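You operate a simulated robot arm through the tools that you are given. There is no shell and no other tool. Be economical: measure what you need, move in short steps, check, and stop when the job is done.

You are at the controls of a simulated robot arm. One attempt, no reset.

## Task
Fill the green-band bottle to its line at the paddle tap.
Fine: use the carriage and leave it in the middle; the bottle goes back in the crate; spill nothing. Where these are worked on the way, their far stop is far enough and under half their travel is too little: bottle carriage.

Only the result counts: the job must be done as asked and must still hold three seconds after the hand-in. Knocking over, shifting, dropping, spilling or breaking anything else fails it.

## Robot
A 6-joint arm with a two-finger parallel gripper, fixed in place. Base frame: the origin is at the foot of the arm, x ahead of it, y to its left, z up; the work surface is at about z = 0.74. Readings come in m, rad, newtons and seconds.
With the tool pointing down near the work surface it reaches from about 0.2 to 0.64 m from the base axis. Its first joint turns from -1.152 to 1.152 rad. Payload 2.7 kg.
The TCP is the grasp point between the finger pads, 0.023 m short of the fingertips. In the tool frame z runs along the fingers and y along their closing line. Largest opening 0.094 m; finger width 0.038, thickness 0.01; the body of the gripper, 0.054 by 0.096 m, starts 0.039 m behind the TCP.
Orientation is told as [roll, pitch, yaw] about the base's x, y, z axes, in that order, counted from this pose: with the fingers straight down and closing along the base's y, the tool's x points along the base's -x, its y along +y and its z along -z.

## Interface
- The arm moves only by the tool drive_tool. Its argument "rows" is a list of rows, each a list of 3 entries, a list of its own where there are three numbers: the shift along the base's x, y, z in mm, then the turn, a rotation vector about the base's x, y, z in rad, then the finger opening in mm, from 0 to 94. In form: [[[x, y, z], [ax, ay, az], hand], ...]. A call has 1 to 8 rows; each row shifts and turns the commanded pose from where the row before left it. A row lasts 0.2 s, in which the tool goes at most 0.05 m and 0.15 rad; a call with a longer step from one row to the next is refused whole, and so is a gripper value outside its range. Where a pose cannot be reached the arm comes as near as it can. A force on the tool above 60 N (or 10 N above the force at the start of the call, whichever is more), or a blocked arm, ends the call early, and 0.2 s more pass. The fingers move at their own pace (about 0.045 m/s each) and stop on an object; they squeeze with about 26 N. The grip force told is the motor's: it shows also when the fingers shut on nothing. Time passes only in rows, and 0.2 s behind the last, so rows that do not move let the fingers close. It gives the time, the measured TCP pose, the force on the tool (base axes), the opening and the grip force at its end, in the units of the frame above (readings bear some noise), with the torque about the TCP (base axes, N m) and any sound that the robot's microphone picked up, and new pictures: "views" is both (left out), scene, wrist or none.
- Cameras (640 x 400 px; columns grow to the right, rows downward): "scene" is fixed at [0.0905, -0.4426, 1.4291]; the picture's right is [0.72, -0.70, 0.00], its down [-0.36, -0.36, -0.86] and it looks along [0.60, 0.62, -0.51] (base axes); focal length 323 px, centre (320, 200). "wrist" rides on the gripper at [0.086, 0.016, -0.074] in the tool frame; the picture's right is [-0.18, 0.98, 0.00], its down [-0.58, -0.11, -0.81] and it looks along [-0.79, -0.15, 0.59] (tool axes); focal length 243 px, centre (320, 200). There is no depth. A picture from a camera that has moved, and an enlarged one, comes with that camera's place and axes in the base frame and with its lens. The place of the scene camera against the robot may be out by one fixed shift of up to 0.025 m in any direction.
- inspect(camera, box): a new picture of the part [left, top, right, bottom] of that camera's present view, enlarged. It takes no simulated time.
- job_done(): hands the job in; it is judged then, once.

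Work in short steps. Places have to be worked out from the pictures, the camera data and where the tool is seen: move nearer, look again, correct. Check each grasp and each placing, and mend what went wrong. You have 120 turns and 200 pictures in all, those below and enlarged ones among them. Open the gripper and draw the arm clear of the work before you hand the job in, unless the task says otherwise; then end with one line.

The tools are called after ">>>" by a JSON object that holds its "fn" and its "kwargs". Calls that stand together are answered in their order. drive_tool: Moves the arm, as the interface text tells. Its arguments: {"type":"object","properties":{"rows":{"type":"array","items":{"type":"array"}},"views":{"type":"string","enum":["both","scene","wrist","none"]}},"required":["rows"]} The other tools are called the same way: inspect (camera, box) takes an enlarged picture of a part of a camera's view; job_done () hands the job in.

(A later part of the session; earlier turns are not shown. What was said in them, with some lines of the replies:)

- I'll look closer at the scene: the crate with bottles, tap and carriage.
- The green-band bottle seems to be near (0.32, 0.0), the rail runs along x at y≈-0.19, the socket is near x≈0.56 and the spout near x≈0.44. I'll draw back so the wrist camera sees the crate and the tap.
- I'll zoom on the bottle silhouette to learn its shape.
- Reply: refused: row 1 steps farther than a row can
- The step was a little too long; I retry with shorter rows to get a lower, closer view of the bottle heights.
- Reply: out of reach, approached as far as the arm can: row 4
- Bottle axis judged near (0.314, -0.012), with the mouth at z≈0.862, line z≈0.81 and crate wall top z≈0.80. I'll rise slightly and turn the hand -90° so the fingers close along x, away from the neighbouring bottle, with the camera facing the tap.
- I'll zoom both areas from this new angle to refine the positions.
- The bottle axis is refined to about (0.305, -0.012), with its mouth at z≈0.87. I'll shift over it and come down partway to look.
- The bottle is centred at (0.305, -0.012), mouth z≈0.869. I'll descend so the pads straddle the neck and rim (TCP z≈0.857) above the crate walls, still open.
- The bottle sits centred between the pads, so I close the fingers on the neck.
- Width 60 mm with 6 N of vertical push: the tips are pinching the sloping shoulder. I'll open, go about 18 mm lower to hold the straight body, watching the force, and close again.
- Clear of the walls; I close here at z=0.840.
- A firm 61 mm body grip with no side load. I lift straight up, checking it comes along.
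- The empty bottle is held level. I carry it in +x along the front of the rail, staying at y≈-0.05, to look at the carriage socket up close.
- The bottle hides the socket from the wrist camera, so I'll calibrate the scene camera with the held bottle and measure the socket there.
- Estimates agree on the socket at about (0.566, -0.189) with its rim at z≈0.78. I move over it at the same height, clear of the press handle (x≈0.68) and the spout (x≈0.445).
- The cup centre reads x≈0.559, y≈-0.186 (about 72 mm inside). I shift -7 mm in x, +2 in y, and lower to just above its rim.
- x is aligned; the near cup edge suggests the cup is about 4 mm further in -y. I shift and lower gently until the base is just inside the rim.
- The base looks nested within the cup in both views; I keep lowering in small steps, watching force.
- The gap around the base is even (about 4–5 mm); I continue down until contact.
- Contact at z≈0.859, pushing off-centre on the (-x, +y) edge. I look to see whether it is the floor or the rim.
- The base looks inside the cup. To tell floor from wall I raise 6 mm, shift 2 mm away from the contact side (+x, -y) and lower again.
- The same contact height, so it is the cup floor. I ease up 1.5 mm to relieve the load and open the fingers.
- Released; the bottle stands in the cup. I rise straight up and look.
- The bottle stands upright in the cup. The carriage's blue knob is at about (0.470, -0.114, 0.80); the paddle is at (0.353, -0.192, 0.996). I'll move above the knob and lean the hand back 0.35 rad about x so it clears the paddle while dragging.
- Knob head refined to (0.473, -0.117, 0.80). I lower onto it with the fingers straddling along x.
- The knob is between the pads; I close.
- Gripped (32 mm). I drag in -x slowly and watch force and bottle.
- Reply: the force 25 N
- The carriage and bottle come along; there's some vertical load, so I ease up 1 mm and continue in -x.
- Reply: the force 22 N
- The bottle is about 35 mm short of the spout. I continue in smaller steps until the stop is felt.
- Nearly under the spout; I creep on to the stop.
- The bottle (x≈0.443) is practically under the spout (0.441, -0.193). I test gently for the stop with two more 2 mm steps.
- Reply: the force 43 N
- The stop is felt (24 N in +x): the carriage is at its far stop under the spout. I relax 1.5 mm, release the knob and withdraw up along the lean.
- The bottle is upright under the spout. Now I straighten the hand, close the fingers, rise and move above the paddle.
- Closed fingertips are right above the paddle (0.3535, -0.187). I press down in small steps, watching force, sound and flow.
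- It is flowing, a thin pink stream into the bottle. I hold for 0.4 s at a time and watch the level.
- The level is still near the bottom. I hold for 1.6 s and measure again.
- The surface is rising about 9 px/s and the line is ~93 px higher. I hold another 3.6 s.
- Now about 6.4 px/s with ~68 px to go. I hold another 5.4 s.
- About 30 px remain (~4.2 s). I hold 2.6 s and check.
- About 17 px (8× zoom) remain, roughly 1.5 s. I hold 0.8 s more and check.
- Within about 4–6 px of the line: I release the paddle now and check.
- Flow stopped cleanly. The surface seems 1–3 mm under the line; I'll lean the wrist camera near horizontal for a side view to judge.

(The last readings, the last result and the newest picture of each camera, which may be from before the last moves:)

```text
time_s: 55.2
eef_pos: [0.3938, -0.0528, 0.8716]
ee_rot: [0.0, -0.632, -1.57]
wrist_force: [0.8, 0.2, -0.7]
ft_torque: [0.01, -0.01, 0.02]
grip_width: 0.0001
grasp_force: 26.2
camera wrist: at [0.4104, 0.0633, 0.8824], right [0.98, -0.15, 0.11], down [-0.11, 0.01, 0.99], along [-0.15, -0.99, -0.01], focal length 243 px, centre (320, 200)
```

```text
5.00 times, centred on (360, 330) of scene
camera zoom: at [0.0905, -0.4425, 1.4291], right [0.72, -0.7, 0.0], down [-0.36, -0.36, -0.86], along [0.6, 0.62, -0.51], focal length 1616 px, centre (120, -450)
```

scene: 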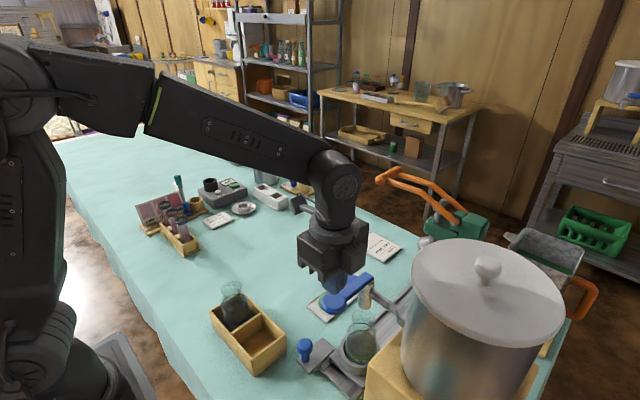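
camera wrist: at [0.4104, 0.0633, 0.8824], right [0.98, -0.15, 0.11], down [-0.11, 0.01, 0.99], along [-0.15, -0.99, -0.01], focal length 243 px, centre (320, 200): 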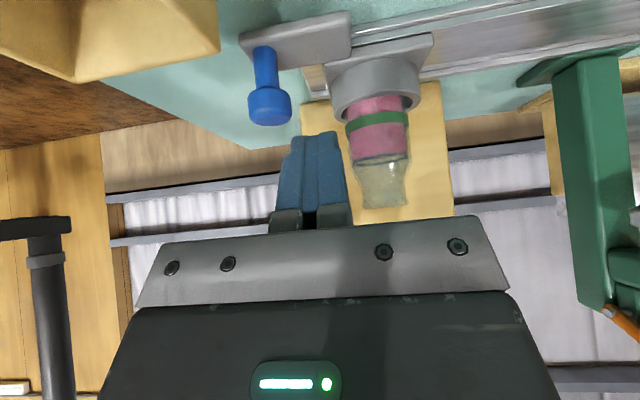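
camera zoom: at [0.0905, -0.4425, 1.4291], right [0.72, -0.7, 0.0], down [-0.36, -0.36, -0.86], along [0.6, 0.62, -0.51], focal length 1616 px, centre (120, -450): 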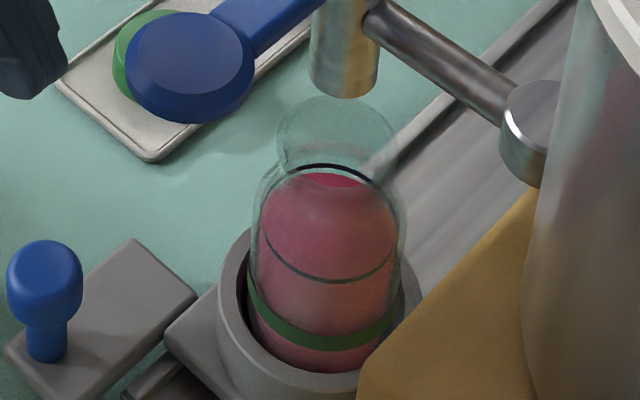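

>>> {"fn": "inspect", "kwargs": {"camera": "wrist", "box": [335, 90, 425, 215]}}

>>> {"fn": "inspect", "kwargs": {"camera": "wrist", "box": [345, 140, 415, 175]}}

```text
3.20 times, centred on (380, 152) of wrist
camera zoom: at [0.4104, 0.0633, 0.8824], right [0.98, -0.15, 0.11], down [-0.11, 0.01, 0.99], along [-0.15, -0.99, -0.01], focal length 776 px, centre (128, 352)
```

zoom: 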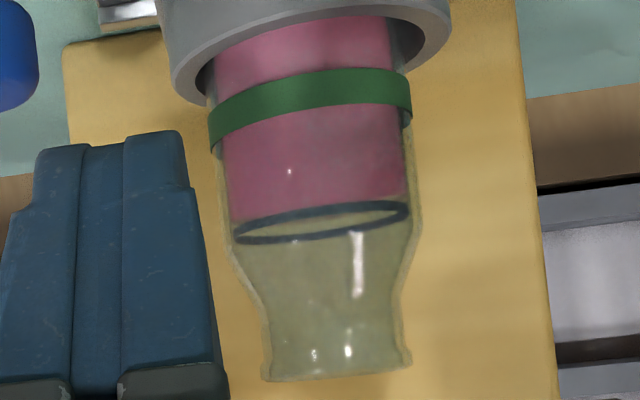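

```text
9.14 times, centred on (380, 158) of wrist
camera zoom: at [0.4104, 0.0633, 0.8824], right [0.98, -0.15, 0.11], down [-0.11, 0.01, 0.99], along [-0.15, -0.99, -0.01], focal length 2218 px, centre (-229, 589)
```

zoom: 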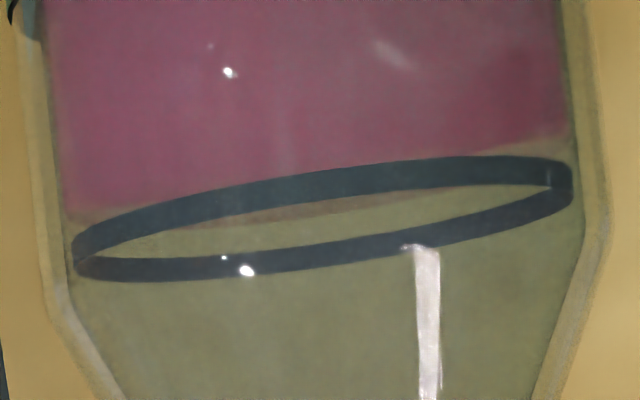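

The side view shows the level about 4 mm below the line ring; at ~4.2 mm/s that needs ~0.9 s more. I return above the paddle by the reverse path.

>>> {"fn": "drive_tool", "kwargs": {"rows": [[[0, 0, 45], [0, 0, 0], 0], [[0, 0, 45], [0.12, 0, 0], 0], [[0, 0, 45], [0.13, 0, 0], 0], [[-10, 0, 45], [0.13, 0, 0], 0], [[-10, -45, 10], [0.13, 0, 0], 0], [[-10, -45, 0], [0.12, 0, 0], 0], [[-10, -44, -10], [0, 0, 0], 0], [[0, 0, -10], [0, 0, 0], 0]], "views": "wrist"}}

```text
time_s: 57.0
eef_pos: [0.3554, -0.1863, 1.0418]
ee_rot: [0.003, 0.0, -1.568]
wrist_force: [0.1, -0.4, 0.6]
ft_torque: [-0.03, -0.01, -0.02]
grip_width: 0.0001
grasp_force: 25.6
camera wrist: at [0.3706, -0.0988, 1.1176], right [0.98, -0.18, 0.0], down [-0.11, -0.58, 0.81], along [-0.15, -0.79, -0.59], focal length 243 px, centre (320, 200)
```

wrist: 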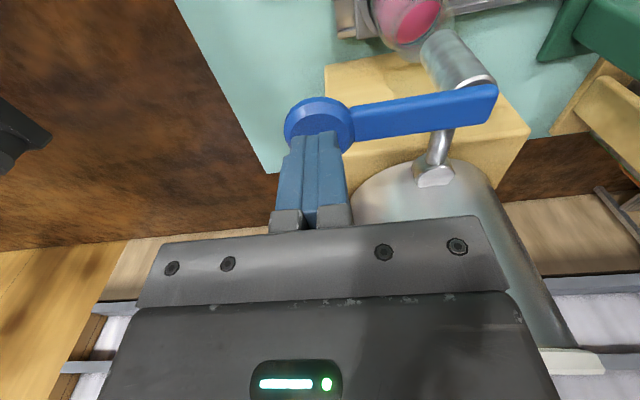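

Back above the paddle, 24 mm above the pressed height. One short press: down, hold 0.6 s, release, all in one call.

>>> {"fn": "drive_tool", "kwargs": {"rows": [[[0, 0, -11], [0, 0, 0], 0], [[0, 0, -13], [0, 0, 0], 0], [[0, 0, 0], [0, 0, 0], 0], [[0, 0, 0], [0, 0, 0], 0], [[0, 0, 0], [0, 0, 0], 0], [[0, 0, 12], [0, 0, 0], 0], [[0, 0, 12], [0, 0, 0], 0]], "views": "none"}}

>>> {"fn": "inspect", "kwargs": {"camera": "scene", "box": [340, 300, 385, 350]}}

```text
time_s: 58.6
eef_pos: [0.3547, -0.1855, 1.0431]
ee_rot: [0.002, 0.0, -1.569]
wrist_force: [0.3, -1.0, 0.0]
ft_torque: [0.01, 0.02, 0.0]
grip_width: 0.0
grasp_force: 25.9
```

```text
8.00 times, centred on (362, 325) of scene
camera zoom: at [0.0905, -0.4426, 1.4291], right [0.72, -0.7, 0.0], down [-0.36, -0.36, -0.86], along [0.6, 0.62, -0.51], focal length 2585 px, centre (-20, -800)
```

zoom: 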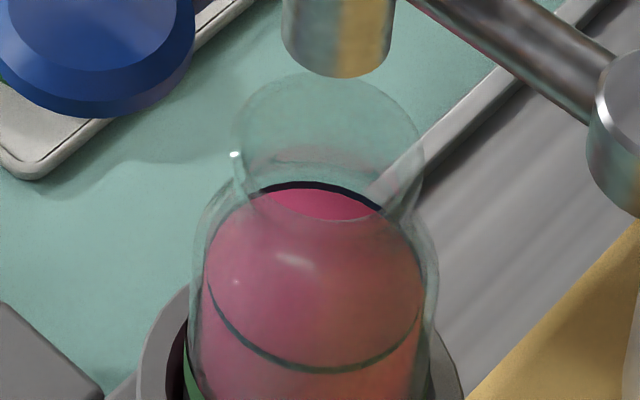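

The surface now meets the line ring's back edge. I check with the side view again on the way to the knob.

>>> {"fn": "drive_tool", "kwargs": {"rows": [[[0, 0, 20], [0, 0, 0], 0], [[10, 45, 0], [0, 0, 0], 0], [[10, 45, 0], [-0.12, 0, 0], 0], [[10, 45, -10], [-0.13, 0, 0], 0], [[10, 0, -45], [-0.13, 0, 0], 0], [[0, 0, -45], [-0.13, 0, 0], 0], [[0, 0, -45], [-0.12, 0, 0], 0], [[0, 0, -45], [0, 0, 0], 0]], "views": "none"}}

>>> {"fn": "inspect", "kwargs": {"camera": "wrist", "box": [345, 140, 415, 175]}}

```text
time_s: 60.4
eef_pos: [0.395, -0.05, 0.871]
ee_rot: [-0.002, -0.631, -1.569]
wrist_force: [0.2, -0.1, 0.2]
ft_torque: [0.01, 0.03, 0.05]
grip_width: 0.0
grasp_force: 26.0
```

```text
9.14 times, centred on (380, 158) of wrist
camera zoom: at [0.4104, 0.0648, 0.8806], right [0.98, -0.15, 0.11], down [-0.11, 0.01, 0.99], along [-0.15, -0.99, -0.01], focal length 2218 px, centre (-229, 589)
```

zoom: 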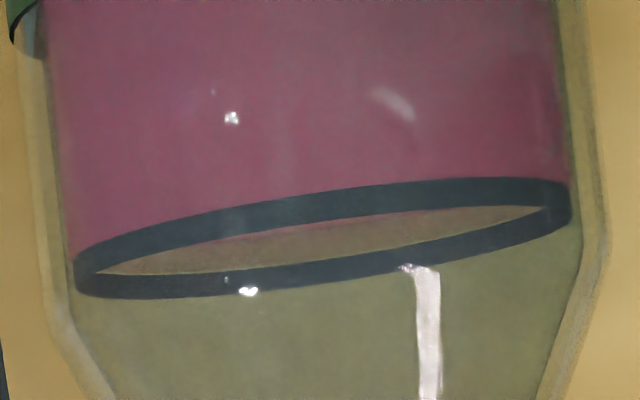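

Level is on the ring (within ~1.5 mm), good. Now I regain the knob: lean back to 0.35 rad, open to 70 mm and move above it.

>>> {"fn": "drive_tool", "kwargs": {"rows": [[[-10, -10, 10], [0.14, 0, 0], 70], [[-15, -15, 0], [0.14, 0, 0], 70], [[-14, -10, 0], [0, 0, 0], 70], [[0, -9, -25], [0, 0, 0], 70], [[0, -8, -22], [0, 0, 0], 70], [[0, 0, 0], [0, 0, 0], 70]], "views": "wrist"}}

```text
time_s: 61.8
eef_pos: [0.3561, -0.1033, 0.8349]
ee_rot: [0.001, -0.35, -1.57]
wrist_force: [0.5, -0.3, 0.0]
ft_torque: [-0.02, 0.0, 0.0]
grip_width: 0.07
grasp_force: 0.1
camera wrist: at [0.3718, 0.0058, 0.8757], right [0.98, -0.17, 0.06], down [-0.11, -0.27, 0.96], along [-0.15, -0.95, -0.28], focal length 243 px, centre (320, 200)
```

wrist: 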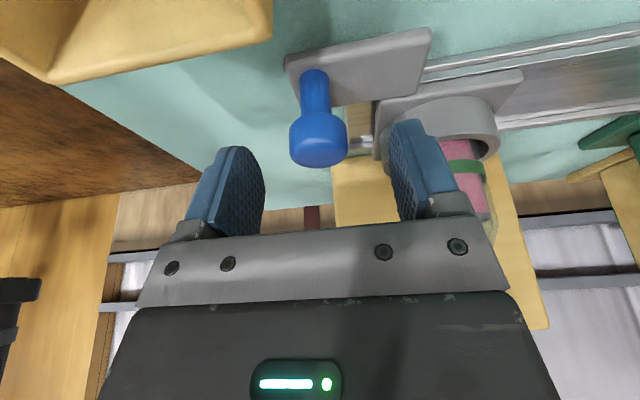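

Knob is centred between pads; I lower and grip.

>>> {"fn": "drive_tool", "kwargs": {"rows": [[[0, -5, -15], [0, 0, 0], 70], [[0, -5, -14], [0, 0, 0], 70], [[0, -2, -7], [0, 0, 0], 70], [[0, 0, 0], [0, 0, 0], 50], [[0, 0, 0], [0, 0, 0], 40], [[0, 0, 0], [0, 0, 0], 30], [[0, 0, 0], [0, 0, 0], 28], [[0, 0, 0], [0, 0, 0], 28]], "views": "wrist"}}

```text
time_s: 63.6
eef_pos: [0.356, -0.116, 0.7995]
ee_rot: [0.0, -0.351, -1.569]
wrist_force: [0.7, -2.1, -3.3]
ft_torque: [0.01, 0.22, -0.07]
grip_width: 0.0314
grasp_force: 44.9
camera wrist: at [0.3715, -0.0076, 0.84], right [0.98, -0.17, 0.06], down [-0.11, -0.27, 0.96], along [-0.15, -0.95, -0.28], focal length 243 px, centre (320, 200)
```

wrist: 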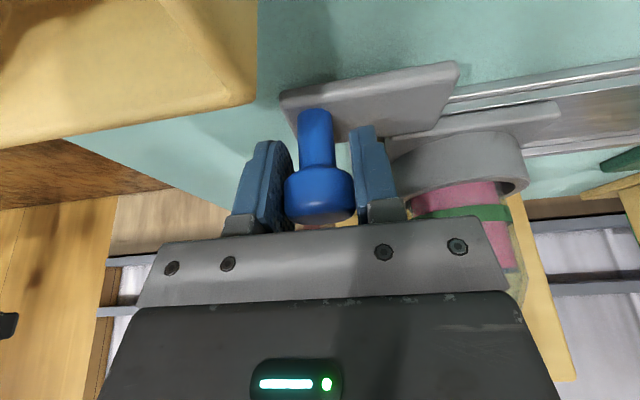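

Gripped. I slide the carriage back in +x slowly with gentle starts and stops; 119 mm to go to the middle.

>>> {"fn": "drive_tool", "kwargs": {"rows": [[[1, 0, 0], [0, 0, 0], 28], [[2, 0, 0], [0, 0, 0], 28], [[4, 0, 0], [0, 0, 0], 28], [[5, 0, 0], [0, 0, 0], 28], [[6, 0, 0], [0, 0, 0], 28], [[6, 0, 0], [0, 0, 0], 28], [[4, 0, 0], [0, 0, 0], 28], [[2, 0, 0], [0, 0, 0], 28]], "views": "none"}}

>>> {"fn": "inspect", "kwargs": {"camera": "scene", "box": [310, 250, 420, 370]}}

```text
time_s: 65.4
eef_pos: [0.3835, -0.1156, 0.7991]
ee_rot: [0.0, -0.352, -1.571]
wrist_force: [-0.1, -20.4, -4.2]
ft_torque: [0.86, 0.43, -0.22]
grip_width: 0.0314
grasp_force: 44.8
```

```text
3.33 times, centred on (365, 310) of scene
camera zoom: at [0.0905, -0.4431, 1.4289], right [0.72, -0.7, 0.0], down [-0.36, -0.36, -0.86], along [0.6, 0.62, -0.51], focal length 1077 px, centre (170, -167)
```

zoom: 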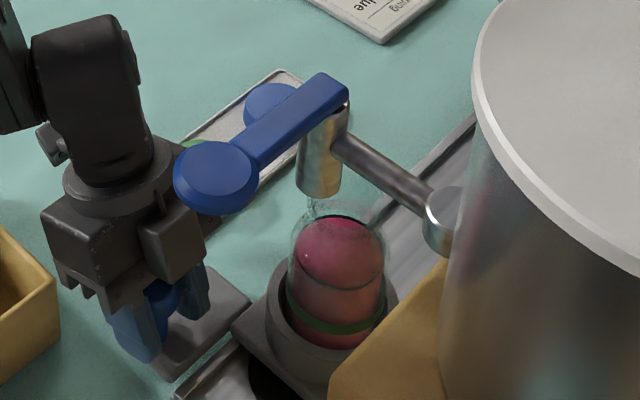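

Smooth; the bottle is fine. I correct y slightly (-0.7 mm) and continue.

>>> {"fn": "drive_tool", "kwargs": {"rows": [[[1, -0.4, 0], [0, 0, 0], 28], [[3, -0.3, 0], [0, 0, 0], 28], [[5, 0, 0], [0, 0, 0], 28], [[6, 0, 0], [0, 0, 0], 28], [[6, 0, 0], [0, 0, 0], 28], [[6, 0, 0], [0, 0, 0], 28], [[5, 0, 0], [0, 0, 0], 28], [[3, 0, 0], [0, 0, 0], 28]], "views": "none"}}

>>> {"fn": "drive_tool", "kwargs": {"rows": [[[2, 0, 0], [0, 0, 0], 28], [[4, 0, 0], [0, 0, 0], 28], [[6, 0, 0], [0, 0, 0], 28], [[6, 0, 0], [0, 0, 0], 28], [[6, 0, 0], [0, 0, 0], 28], [[5, 0, 0], [0, 0, 0], 28], [[4, 0, 0], [0, 0, 0], 28], [[2, 0, 0], [0, 0, 0], 28]], "views": "none"}}

>>> {"fn": "inspect", "kwargs": {"camera": "scene", "box": [310, 230, 430, 370]}}

```text
time_s: 67.2
eef_pos: [0.4208, -0.1164, 0.7995]
ee_rot: [0.002, -0.351, -1.572]
wrist_force: [-1.0, -17.3, 11.5]
ft_torque: [0.68, 0.06, 0.33]
grip_width: 0.0319
grasp_force: 44.8
```

```text
time_s: 69.0
eef_pos: [0.4554, -0.1155, 0.7983]
ee_rot: [0.001, -0.351, -1.567]
wrist_force: [-1.3, -0.5, 14.2]
ft_torque: [-0.25, 0.23, -0.08]
grip_width: 0.0319
grasp_force: 45.2
```

```text
2.86 times, centred on (370, 300) of scene
camera zoom: at [0.0903, -0.4425, 1.4291], right [0.72, -0.7, 0.0], down [-0.36, -0.36, -0.86], along [0.6, 0.62, -0.51], focal length 923 px, centre (177, -86)
```

zoom: 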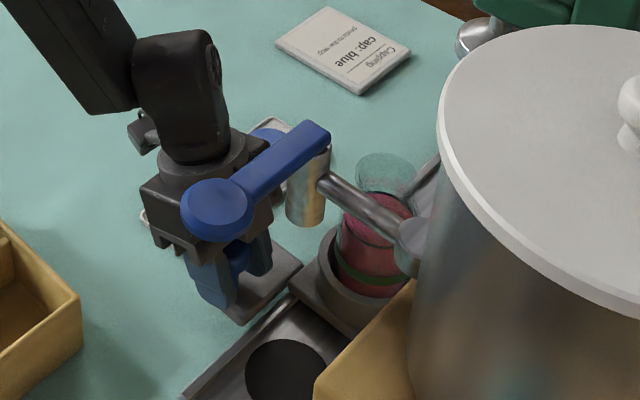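

Remaining ~19.5 mm to the middle.

>>> {"fn": "drive_tool", "kwargs": {"rows": [[[2, 0, 0.3], [0, 0, 0], 28], [[4, 0, 0], [0, 0, 0], 28], [[5, 0, 0], [0, 0, 0], 28], [[4, 0, 0], [0, 0, 0], 28], [[3, 0, 0], [0, 0, 0], 28], [[1.5, 0, 0], [0, 0, 0], 28], [[0, 0, 0], [0, 0, 0], 28]], "views": "none"}}

>>> {"fn": "inspect", "kwargs": {"camera": "scene", "box": [310, 260, 420, 400]}}

```text
time_s: 70.6
eef_pos: [0.4736, -0.1135, 0.8003]
ee_rot: [0.001, -0.351, -1.571]
wrist_force: [0.8, -7.5, -0.1]
ft_torque: [-0.05, -0.25, 0.07]
grip_width: 0.0316
grasp_force: 44.5
```

```text
2.86 times, centred on (365, 330) of scene
camera zoom: at [0.0905, -0.4427, 1.429], right [0.72, -0.7, 0.0], down [-0.36, -0.36, -0.86], along [0.6, 0.62, -0.51], focal length 923 px, centre (191, -171)
```

zoom: 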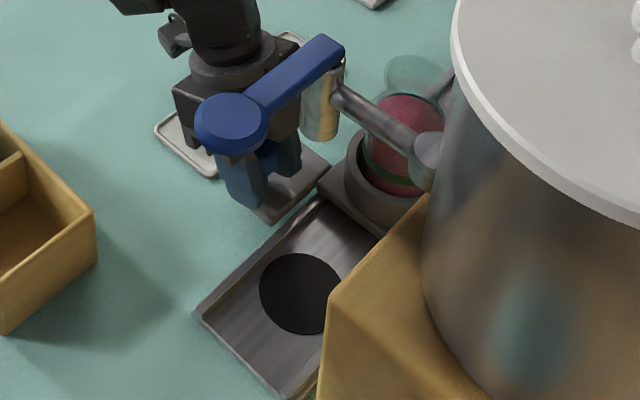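

The carriage matches its original middle position. I release the knob and withdraw along the lean.

>>> {"fn": "drive_tool", "kwargs": {"rows": [[[0.5, 0, 0], [0, 0, 0], 33], [[0, 0, 0], [0, 0, 0], 45], [[0, 0, 0], [0, 0, 0], 70], [[0, 10, 28], [0, 0, 0], 70], [[0, 14, 38], [0, 0, 0], 70], [[15, 14, 38], [0.1, 0, 0], 70], [[25, 5, 25], [0.12, 0, 0], 94], [[25, 0, 25], [0.13, 0, 0], 94]], "views": "none"}}

>>> {"fn": "drive_tool", "kwargs": {"rows": [[[20, 0, 0], [0, 0, 0], 94], [[0, 0, 0], [0, 0, 0], 94]], "views": "both"}}

>>> {"fn": "inspect", "kwargs": {"camera": "wrist", "box": [180, 20, 460, 220]}}

>>> {"fn": "inspect", "kwargs": {"camera": "scene", "box": [310, 260, 420, 400]}}

```text
time_s: 72.4
eef_pos: [0.5415, -0.0717, 0.9543]
ee_rot: [0.002, 0.002, -1.57]
wrist_force: [0.0, -0.2, -0.5]
ft_torque: [0.04, 0.06, -0.02]
grip_width: 0.0938
grasp_force: 0.0
```

```text
time_s: 73.0
eef_pos: [0.5617, -0.0719, 0.9544]
ee_rot: [0.001, 0.0, -1.568]
wrist_force: [-0.5, -0.3, 0.5]
ft_torque: [0.0, 0.01, 0.0]
grip_width: 0.0942
grasp_force: 0.0
camera wrist: at [0.5769, 0.0151, 1.0292], right [0.98, -0.18, 0.0], down [-0.11, -0.58, 0.81], along [-0.15, -0.79, -0.59], focal length 243 px, centre (320, 200)
```

scene: 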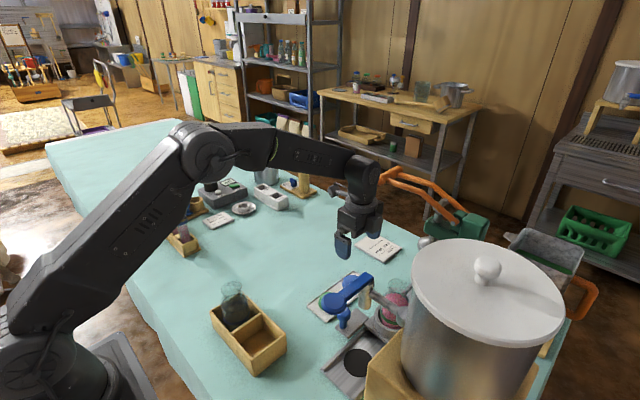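
wrist: 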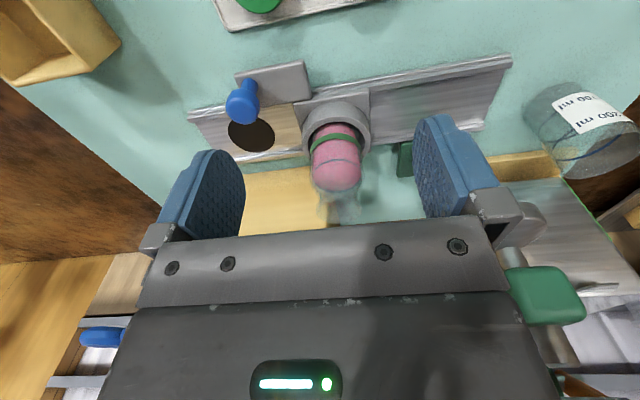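

```text
2.00 times, centred on (320, 120) of wrist
camera zoom: at [0.5769, 0.0151, 1.0292], right [0.98, -0.18, 0.0], down [-0.11, -0.58, 0.81], along [-0.15, -0.79, -0.59], focal length 485 px, centre (320, 360)
```

zoom: 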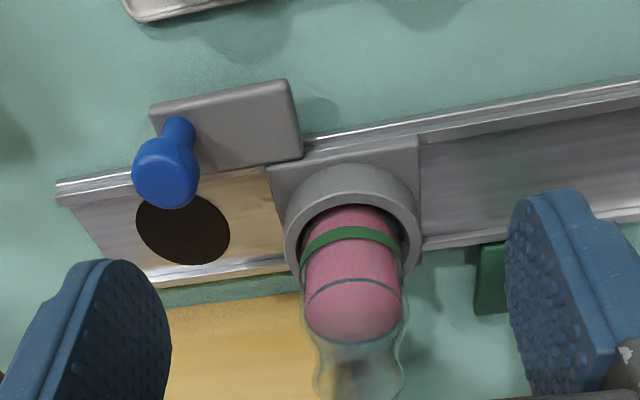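

```text
2.86 times, centred on (365, 330) of scene
camera zoom: at [0.0905, -0.4426, 1.4291], right [0.72, -0.7, 0.0], down [-0.36, -0.36, -0.86], along [0.6, 0.62, -0.51], focal length 923 px, centre (191, -171)
```

zoom: 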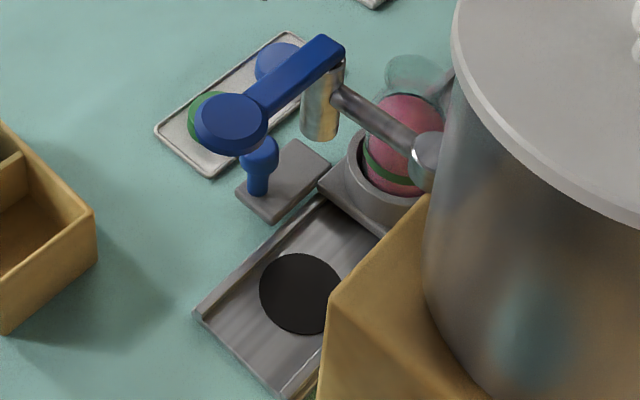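

The carriage sits exactly as at the start (middle). The bottle is at (0.559, -0.190), mouth z≈0.889; I move over it and lower to z≈0.855, open.

>>> {"fn": "drive_tool", "kwargs": {"rows": [[[-1, -40, 0], [0, 0, 0], 94], [[-1, -40, 0], [0, 0, 0], 94], [[-1, -38, 0], [0, 0, 0], 94], [[0, 0, -30], [0, 0, 0], 94], [[0, 0, -30], [0, 0, 0], 94], [[0, 0, -25], [0, 0, 0], 94], [[0, 0, -12], [0, 0, 0], 94], [[0, 0, 0], [0, 0, 0], 94]], "views": "wrist"}}

>>> {"fn": "inspect", "kwargs": {"camera": "wrist", "box": [180, 20, 460, 240]}}

```text
time_s: 74.8
eef_pos: [0.556, -0.1907, 0.8564]
ee_rot: [0.002, -0.001, -1.571]
wrist_force: [-0.4, -0.4, -0.2]
ft_torque: [0.03, 0.02, -0.01]
grip_width: 0.0939
grasp_force: 0.0
camera wrist: at [0.5722, -0.103, 0.9312], right [0.98, -0.18, 0.0], down [-0.11, -0.58, 0.81], along [-0.15, -0.79, -0.59], focal length 243 px, centre (320, 200)
```

wrist: 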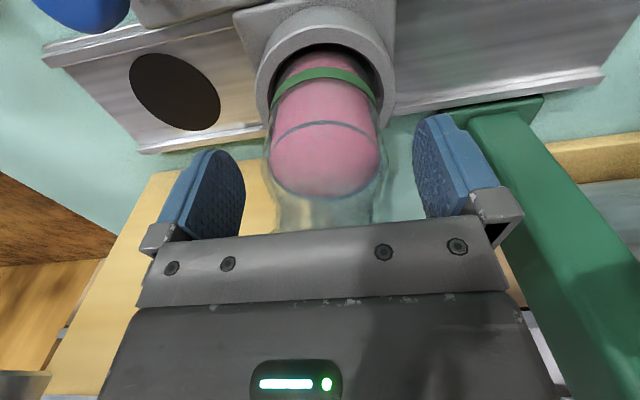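

```text
1.82 times, centred on (320, 130) of wrist
camera zoom: at [0.5722, -0.103, 0.9312], right [0.98, -0.18, 0.0], down [-0.11, -0.58, 0.81], along [-0.15, -0.79, -0.59], focal length 441 px, centre (320, 327)
```

zoom: 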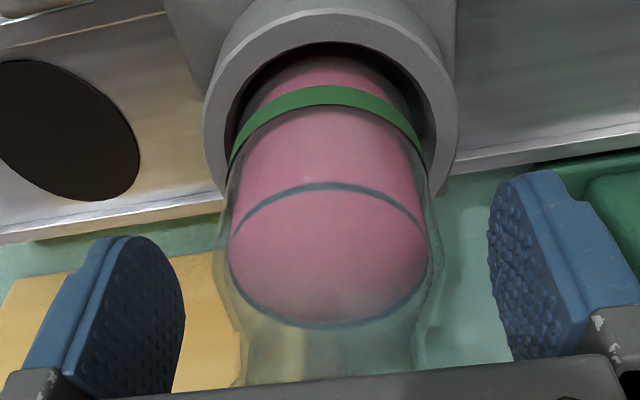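

The bottle is ~2 mm to +x of the hand; I shift and close gradually.

>>> {"fn": "drive_tool", "kwargs": {"rows": [[[2, 0, 0], [0, 0, 0], 94], [[0, 0, 0], [0, 0, 0], 78], [[0, 0, 0], [0, 0, 0], 66], [[0, 0, 0], [0, 0, 0], 58], [[0, 0, 0], [0, 0, 0], 40], [[0, 0, 0], [0, 0, 0], 40], [[0, 0, 0], [0, 0, 0], 40]], "views": "none"}}

>>> {"fn": "inspect", "kwargs": {"camera": "wrist", "box": [180, 20, 460, 240]}}

```text
time_s: 76.4
eef_pos: [0.5587, -0.1907, 0.8567]
ee_rot: [0.003, -0.001, -1.57]
wrist_force: [0.6, 0.1, 0.6]
ft_torque: [0.03, 0.02, 0.02]
grip_width: 0.0612
grasp_force: 26.0
```

```text
1.82 times, centred on (320, 130) of wrist
camera zoom: at [0.5742, -0.1031, 0.9317], right [0.98, -0.18, 0.0], down [-0.11, -0.58, 0.81], along [-0.15, -0.79, -0.59], focal length 441 px, centre (320, 327)
```

zoom: 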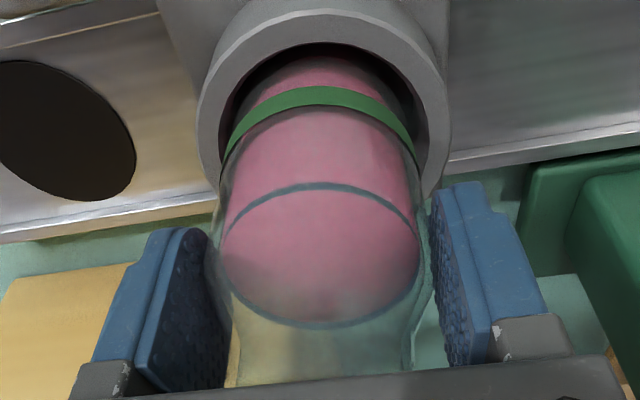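

Good grip at 61 mm. I lift gently straight up.

>>> {"fn": "drive_tool", "kwargs": {"rows": [[[0, 0, 3], [0, 0, 0], 40], [[0, 0, 6], [0, 0, 0], 40], [[0, 0, 10], [0, 0, 0], 40], [[0, 0, 14], [0, 0, 0], 40], [[0, 0, 18], [0, 0, 0], 40], [[0, 0, 18], [0, 0, 0], 40], [[0, 0, 12], [0, 0, 0], 40], [[0, 0, 6], [0, 0, 0], 40]], "views": "both"}}

```text
time_s: 78.2
eef_pos: [0.56, -0.1907, 0.9432]
ee_rot: [0.001, 0.0, -1.568]
wrist_force: [-0.8, -0.3, -2.7]
ft_torque: [0.02, 0.02, 0.01]
grip_width: 0.0615
grasp_force: 26.0
camera wrist: at [0.5761, -0.1031, 1.0182], right [0.98, -0.18, 0.0], down [-0.11, -0.58, 0.81], along [-0.15, -0.79, -0.59], focal length 243 px, centre (320, 200)
```

scene: 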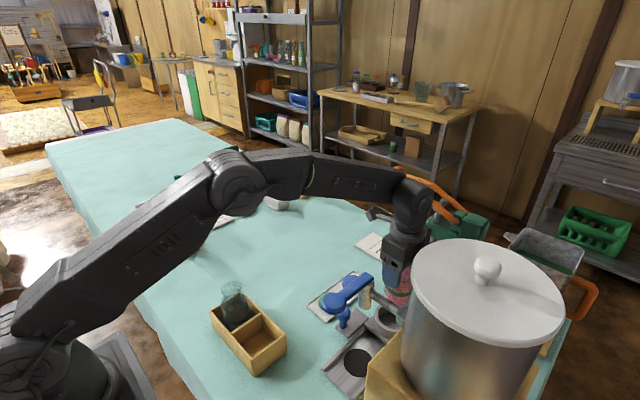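
wrist: 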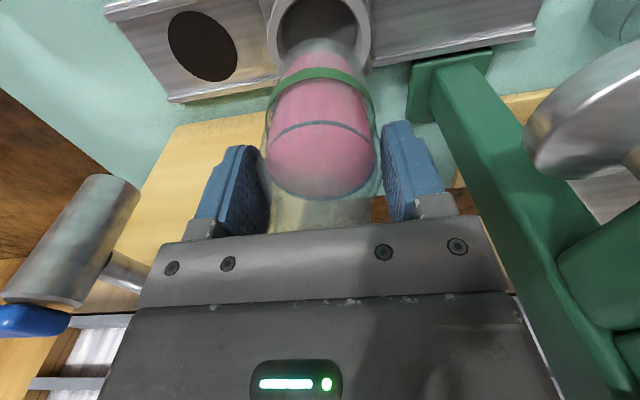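

Lifted level, nothing spilled. I carry it smoothly in +y first, then back in -x towards the crate.

>>> {"fn": "drive_tool", "kwargs": {"rows": [[[0, 5, 2], [0, 0, 0], 40], [[0, 12, 3], [0, 0, 0], 40], [[-2, 18, 3], [0, 0, 0], 40], [[-5, 22, 2], [0, 0, 0], 40], [[-10, 24, 0], [0, 0, 0], 40], [[-15, 22, 0], [0, 0, 0], 40], [[-18, 18, 0], [0, 0, 0], 40], [[-20, 14, 0], [0, 0, 0], 40]], "views": "none"}}

>>> {"fn": "drive_tool", "kwargs": {"rows": [[[-12, 8, 0], [0, 0, 0], 40], [[-20, 8, 0], [0, 0, 0], 40], [[-24, 8, 0], [0, 0, 0], 40], [[-24, 8, 0], [0, 0, 0], 40], [[-24, 6, 0], [0, 0, 0], 40], [[-24, 4, 0], [0, 0, 0], 40], [[-18, 0, 0], [0, 0, 0], 40], [[-10, 0, 0], [0, 0, 0], 40]], "views": "none"}}

```text
time_s: 80.0
eef_pos: [0.4895, -0.0564, 0.953]
ee_rot: [0.002, -0.001, -1.569]
wrist_force: [-0.1, -1.1, -3.3]
ft_torque: [0.02, 0.03, 0.01]
grip_width: 0.0617
grasp_force: 26.5
```

```text
time_s: 81.8
eef_pos: [0.335, -0.0137, 0.9534]
ee_rot: [0.002, -0.001, -1.569]
wrist_force: [-0.6, -0.3, -3.8]
ft_torque: [0.01, 0.01, 0.02]
grip_width: 0.0616
grasp_force: 25.6
```

I ease the last 30 mm over the crate cell and look before lowering.

>>> {"fn": "drive_tool", "kwargs": {"rows": [[[-5, 0, 0], [0, 0, 0], 40], [[-10, 0.5, 0], [0, 0, 0], 40], [[-10, 0.5, 0], [0, 0, 0], 40], [[-5.5, 0, 0], [0, 0, 0], 40], [[0, 0, -10], [0, 0, 0], 40], [[0, 0, -15], [0, 0, 0], 40], [[0, 0, -10], [0, 0, 0], 40], [[0, 0, 0], [0, 0, 0], 40]], "views": "both"}}

>>> {"fn": "inspect", "kwargs": {"camera": "wrist", "box": [180, 0, 460, 200]}}

>>> {"fn": "inspect", "kwargs": {"camera": "scene", "box": [200, 250, 300, 380]}}

```text
time_s: 83.6
eef_pos: [0.3027, -0.0117, 0.9192]
ee_rot: [0.001, 0.0, -1.572]
wrist_force: [0.5, -0.6, -2.9]
ft_torque: [-0.03, -0.01, -0.03]
grip_width: 0.0616
grasp_force: 26.3
camera wrist: at [0.319, 0.0759, 0.9939], right [0.98, -0.18, 0.0], down [-0.11, -0.58, 0.81], along [-0.15, -0.79, -0.59], focal length 243 px, centre (320, 200)
```

scene: 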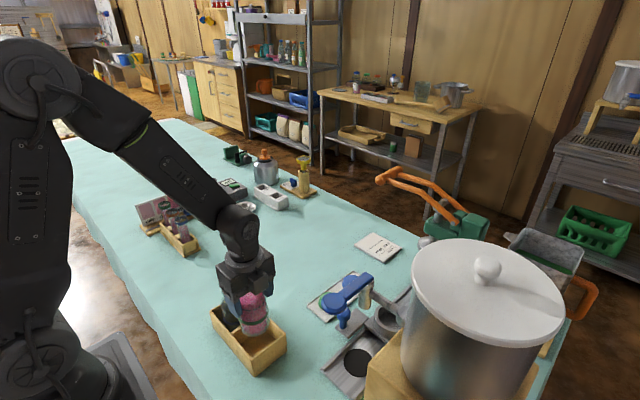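
wrist: 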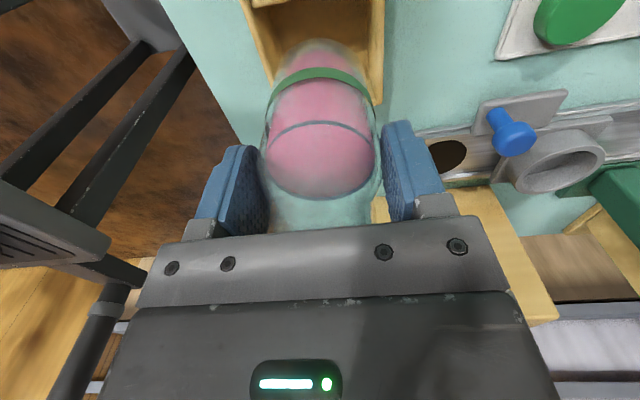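

```text
2.00 times, centred on (320, 100) of wrist
camera zoom: at [0.319, 0.0759, 0.9939], right [0.98, -0.18, 0.0], down [-0.11, -0.58, 0.81], along [-0.15, -0.79, -0.59], focal length 485 px, centre (320, 400)
```

zoom: 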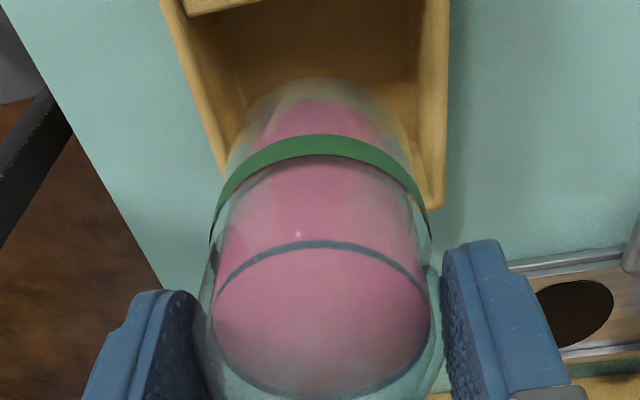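

```text
3.08 times, centred on (250, 315) of scene
camera zoom: at [0.0905, -0.4426, 1.4291], right [0.72, -0.7, 0.0], down [-0.36, -0.36, -0.86], along [0.6, 0.62, -0.51], focal length 994 px, centre (535, -154)
```

zoom: 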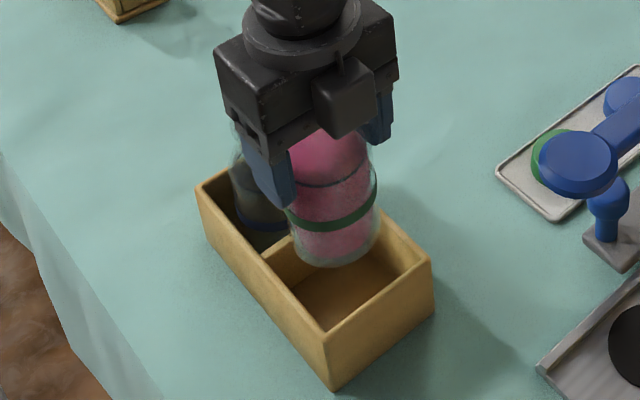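

The bottle is centred over its cell (centre ≈ (0.303, -0.010)). I lower it slowly.

>>> {"fn": "drive_tool", "kwargs": {"rows": [[[0, 0, -10], [0, 0, 0], 40], [[0, 0, -12], [0, 0, 0], 40], [[0, 0, -12], [0, 0, 0], 40], [[0, 0, -12], [0, 0, 0], 40], [[0, 0, -12], [0, 0, 0], 40], [[0, 0, -8], [0, 0, 0], 40], [[0, 0, 0], [0, 0, 0], 40]], "views": "wrist"}}

>>> {"fn": "inspect", "kwargs": {"camera": "scene", "box": [200, 250, 300, 380]}}

```text
time_s: 85.2
eef_pos: [0.3021, -0.0115, 0.8542]
ee_rot: [0.001, -0.001, -1.569]
wrist_force: [-0.3, -0.2, -3.3]
ft_torque: [-0.02, 0.04, -0.01]
grip_width: 0.0615
grasp_force: 26.2
camera wrist: at [0.3187, 0.0759, 0.9283], right [0.98, -0.18, 0.0], down [-0.11, -0.58, 0.81], along [-0.15, -0.79, -0.59], focal length 243 px, centre (320, 200)
```

wrist: 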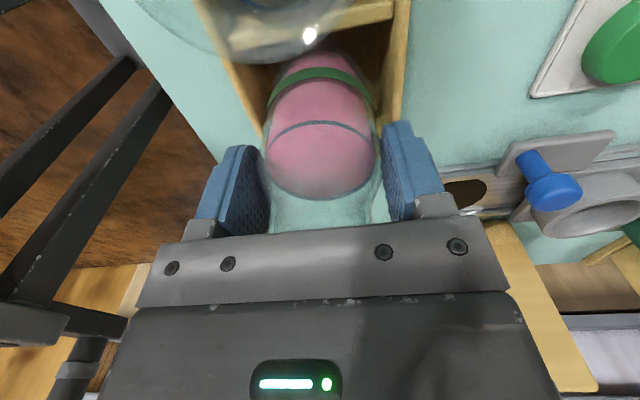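

```text
3.08 times, centred on (250, 315) of scene
camera zoom: at [0.0905, -0.4426, 1.4291], right [0.72, -0.7, 0.0], down [-0.36, -0.36, -0.86], along [0.6, 0.62, -0.51], focal length 994 px, centre (535, -154)
```

zoom: 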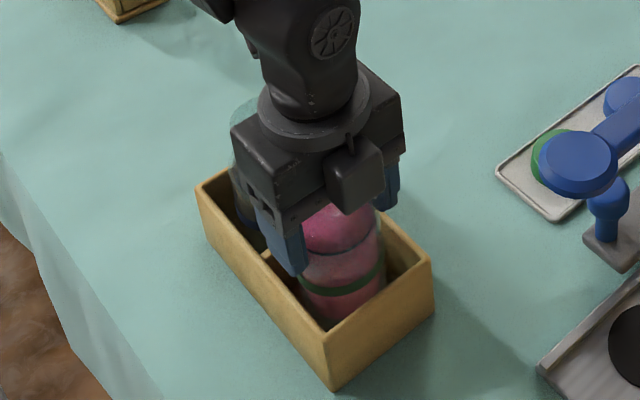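

Inside the cell, no side contact. I go down in small steps to feel the floor.

>>> {"fn": "drive_tool", "kwargs": {"rows": [[[0, 0, -4], [0, 0, 0], 40], [[0, 0, -4], [0, 0, 0], 40], [[0, 0, -4], [0, 0, 0], 40], [[0, 0, -2], [0, 0, 0], 40], [[0, 0, 0], [0, 0, 0], 40]], "views": "none"}}

```text
time_s: 86.4
eef_pos: [0.3029, -0.0116, 0.8386]
ee_rot: [0.0, -0.002, -1.569]
wrist_force: [0.3, 1.2, -2.6]
ft_torque: [0.02, -0.03, 0.01]
grip_width: 0.0616
grasp_force: 25.6
```

>>> {"fn": "drive_tool", "kwargs": {"rows": [[[0, 0, -1], [0, 0, 0], 40], [[0, 0, -1], [0, 0, 0], 40], [[0, 0, 0], [0, 0, 0], 40]], "views": "none"}}

```text
time_s: 87.2
eef_pos: [0.304, -0.0127, 0.8371]
ee_rot: [0.001, -0.001, -1.568]
wrist_force: [-0.2, 0.8, -2.7]
ft_torque: [0.02, 0.11, 0.0]
grip_width: 0.0616
grasp_force: 26.0
```

Still hanging (−2.7 N) with no contact yet; two more 1 mm steps.

>>> {"fn": "drive_tool", "kwargs": {"rows": [[[0, 0, -1], [0, 0, 0], 40], [[0, 0, -1], [0, 0, 0], 40], [[0, 0, 0], [0, 0, 0], 40]], "views": "none"}}

```text
time_s: 88.0
eef_pos: [0.304, -0.012, 0.8371]
ee_rot: [0.003, 0.0, -1.569]
wrist_force: [-0.8, -3.9, 22.8]
ft_torque: [-0.05, 0.31, -0.02]
grip_width: 0.0616
grasp_force: 26.7
```

Floor contact (22.8 N). I ease up 1 mm and open slowly.

>>> {"fn": "drive_tool", "kwargs": {"rows": [[[0, 0, 1], [0, 0, 0], 40], [[0, 0, 0.5], [0, 0, 0], 55], [[0, 0, 0], [0, 0, 0], 62], [[0, 0, 0], [0, 0, 0], 66], [[0, 0, 0], [0, 0, 0], 76], [[0, 0, 0], [0, 0, 0], 92], [[0, 0, 0], [0, 0, 0], 94], [[0, 0, 0], [0, 0, 0], 94]], "views": "wrist"}}

```text
time_s: 89.8
eef_pos: [0.3034, -0.0132, 0.8358]
ee_rot: [0.003, -0.001, -1.57]
wrist_force: [-0.4, 0.4, -0.6]
ft_torque: [-0.02, 0.03, -0.01]
grip_width: 0.0938
grasp_force: 0.0
camera wrist: at [0.3189, 0.0752, 0.9117], right [0.98, -0.18, 0.0], down [-0.11, -0.58, 0.81], along [-0.15, -0.79, -0.59], focal length 243 px, centre (320, 200)
```

wrist: 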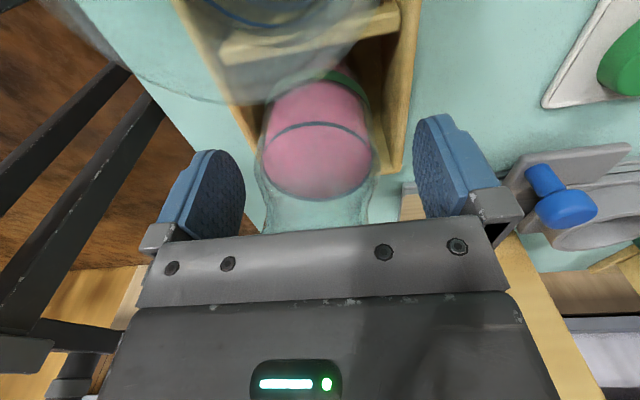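

Released and standing in the cell. I rise straight up and clear.

>>> {"fn": "drive_tool", "kwargs": {"rows": [[[0, 0, 10], [0, 0, 0], 94], [[0, 0, 25], [0, 0, 0], 94], [[0, 0, 40], [0, 0, 0], 94], [[0, 0, 45], [0, 0, 0], 94], [[0, 0, 45], [0, 0, 0], 94], [[0, 0, 45], [0, 0, 0], 94], [[0, 45, 0], [0, 0, 0], 94], [[0, 45, 0], [0, 0, 0], 94]], "views": "both"}}

>>> {"fn": "inspect", "kwargs": {"camera": "scene", "box": [200, 260, 300, 380]}}

>>> {"fn": "inspect", "kwargs": {"camera": "scene", "box": [310, 260, 420, 400]}}

```text
time_s: 91.6
eef_pos: [0.3023, 0.0792, 1.0459]
ee_rot: [-0.001, -0.001, -1.572]
wrist_force: [0.3, 0.3, 0.1]
ft_torque: [0.0, 0.02, -0.01]
grip_width: 0.0941
grasp_force: 0.0
camera wrist: at [0.3185, 0.1666, 1.1206], right [0.98, -0.18, 0.0], down [-0.11, -0.58, 0.81], along [-0.15, -0.79, -0.59], focal length 243 px, centre (320, 200)
```

scene: 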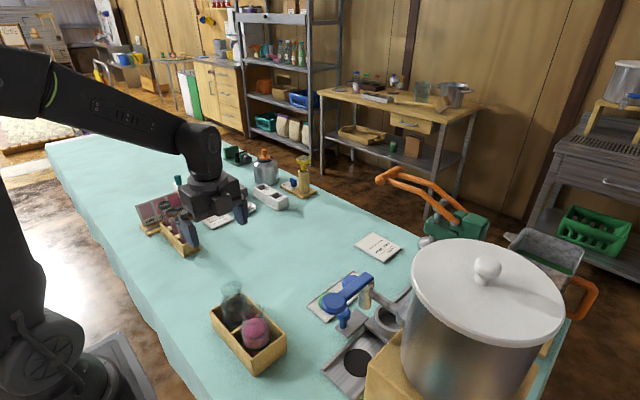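
wrist: 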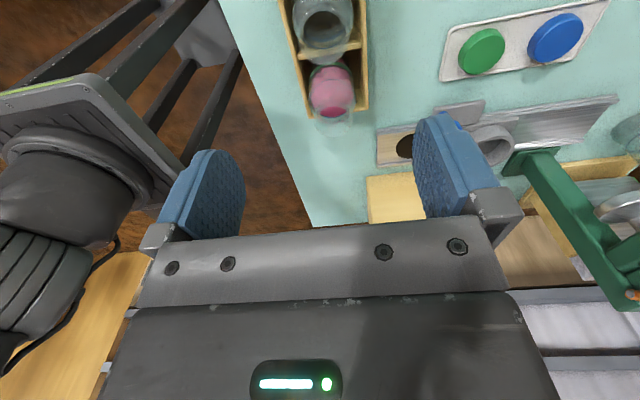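

```text
3.33 times, centred on (250, 320) of scene
camera zoom: at [0.0905, -0.4426, 1.4291], right [0.72, -0.7, 0.0], down [-0.36, -0.36, -0.86], along [0.6, 0.62, -0.51], focal length 1077 px, centre (553, -200)
```

zoom: 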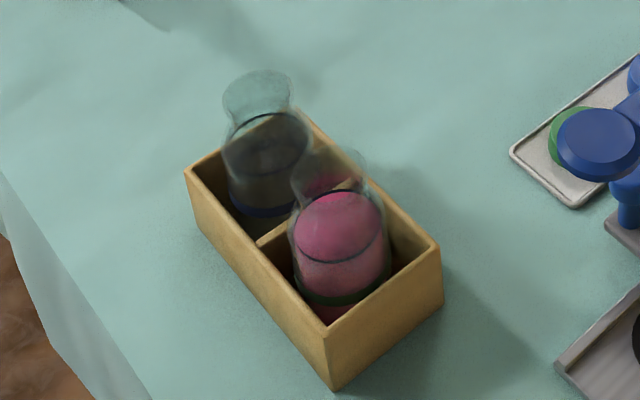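

```text
2.86 times, centred on (365, 330) of scene
camera zoom: at [0.0905, -0.4426, 1.4291], right [0.72, -0.7, 0.0], down [-0.36, -0.36, -0.86], along [0.6, 0.62, -0.51], focal length 923 px, centre (191, -171)
```

zoom: 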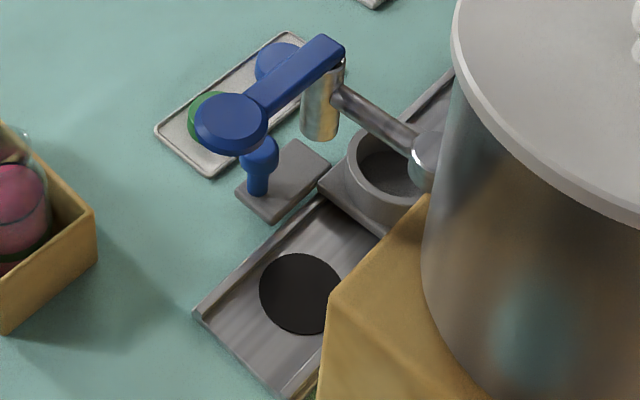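

The bottle is full to its line and back upright in its cell. The carriage is in the middle, the tap is shut, I see no spill, and the arm is clear, so I hand in.

>>> {"fn": "job_done", "kwargs": {}}

```text
The job is handed in.
```

I filled the green-band bottle at the paddle tap to within about 1.5 mm of its line and put it back in the crate. The carriage is in the middle, and I saw no spills.
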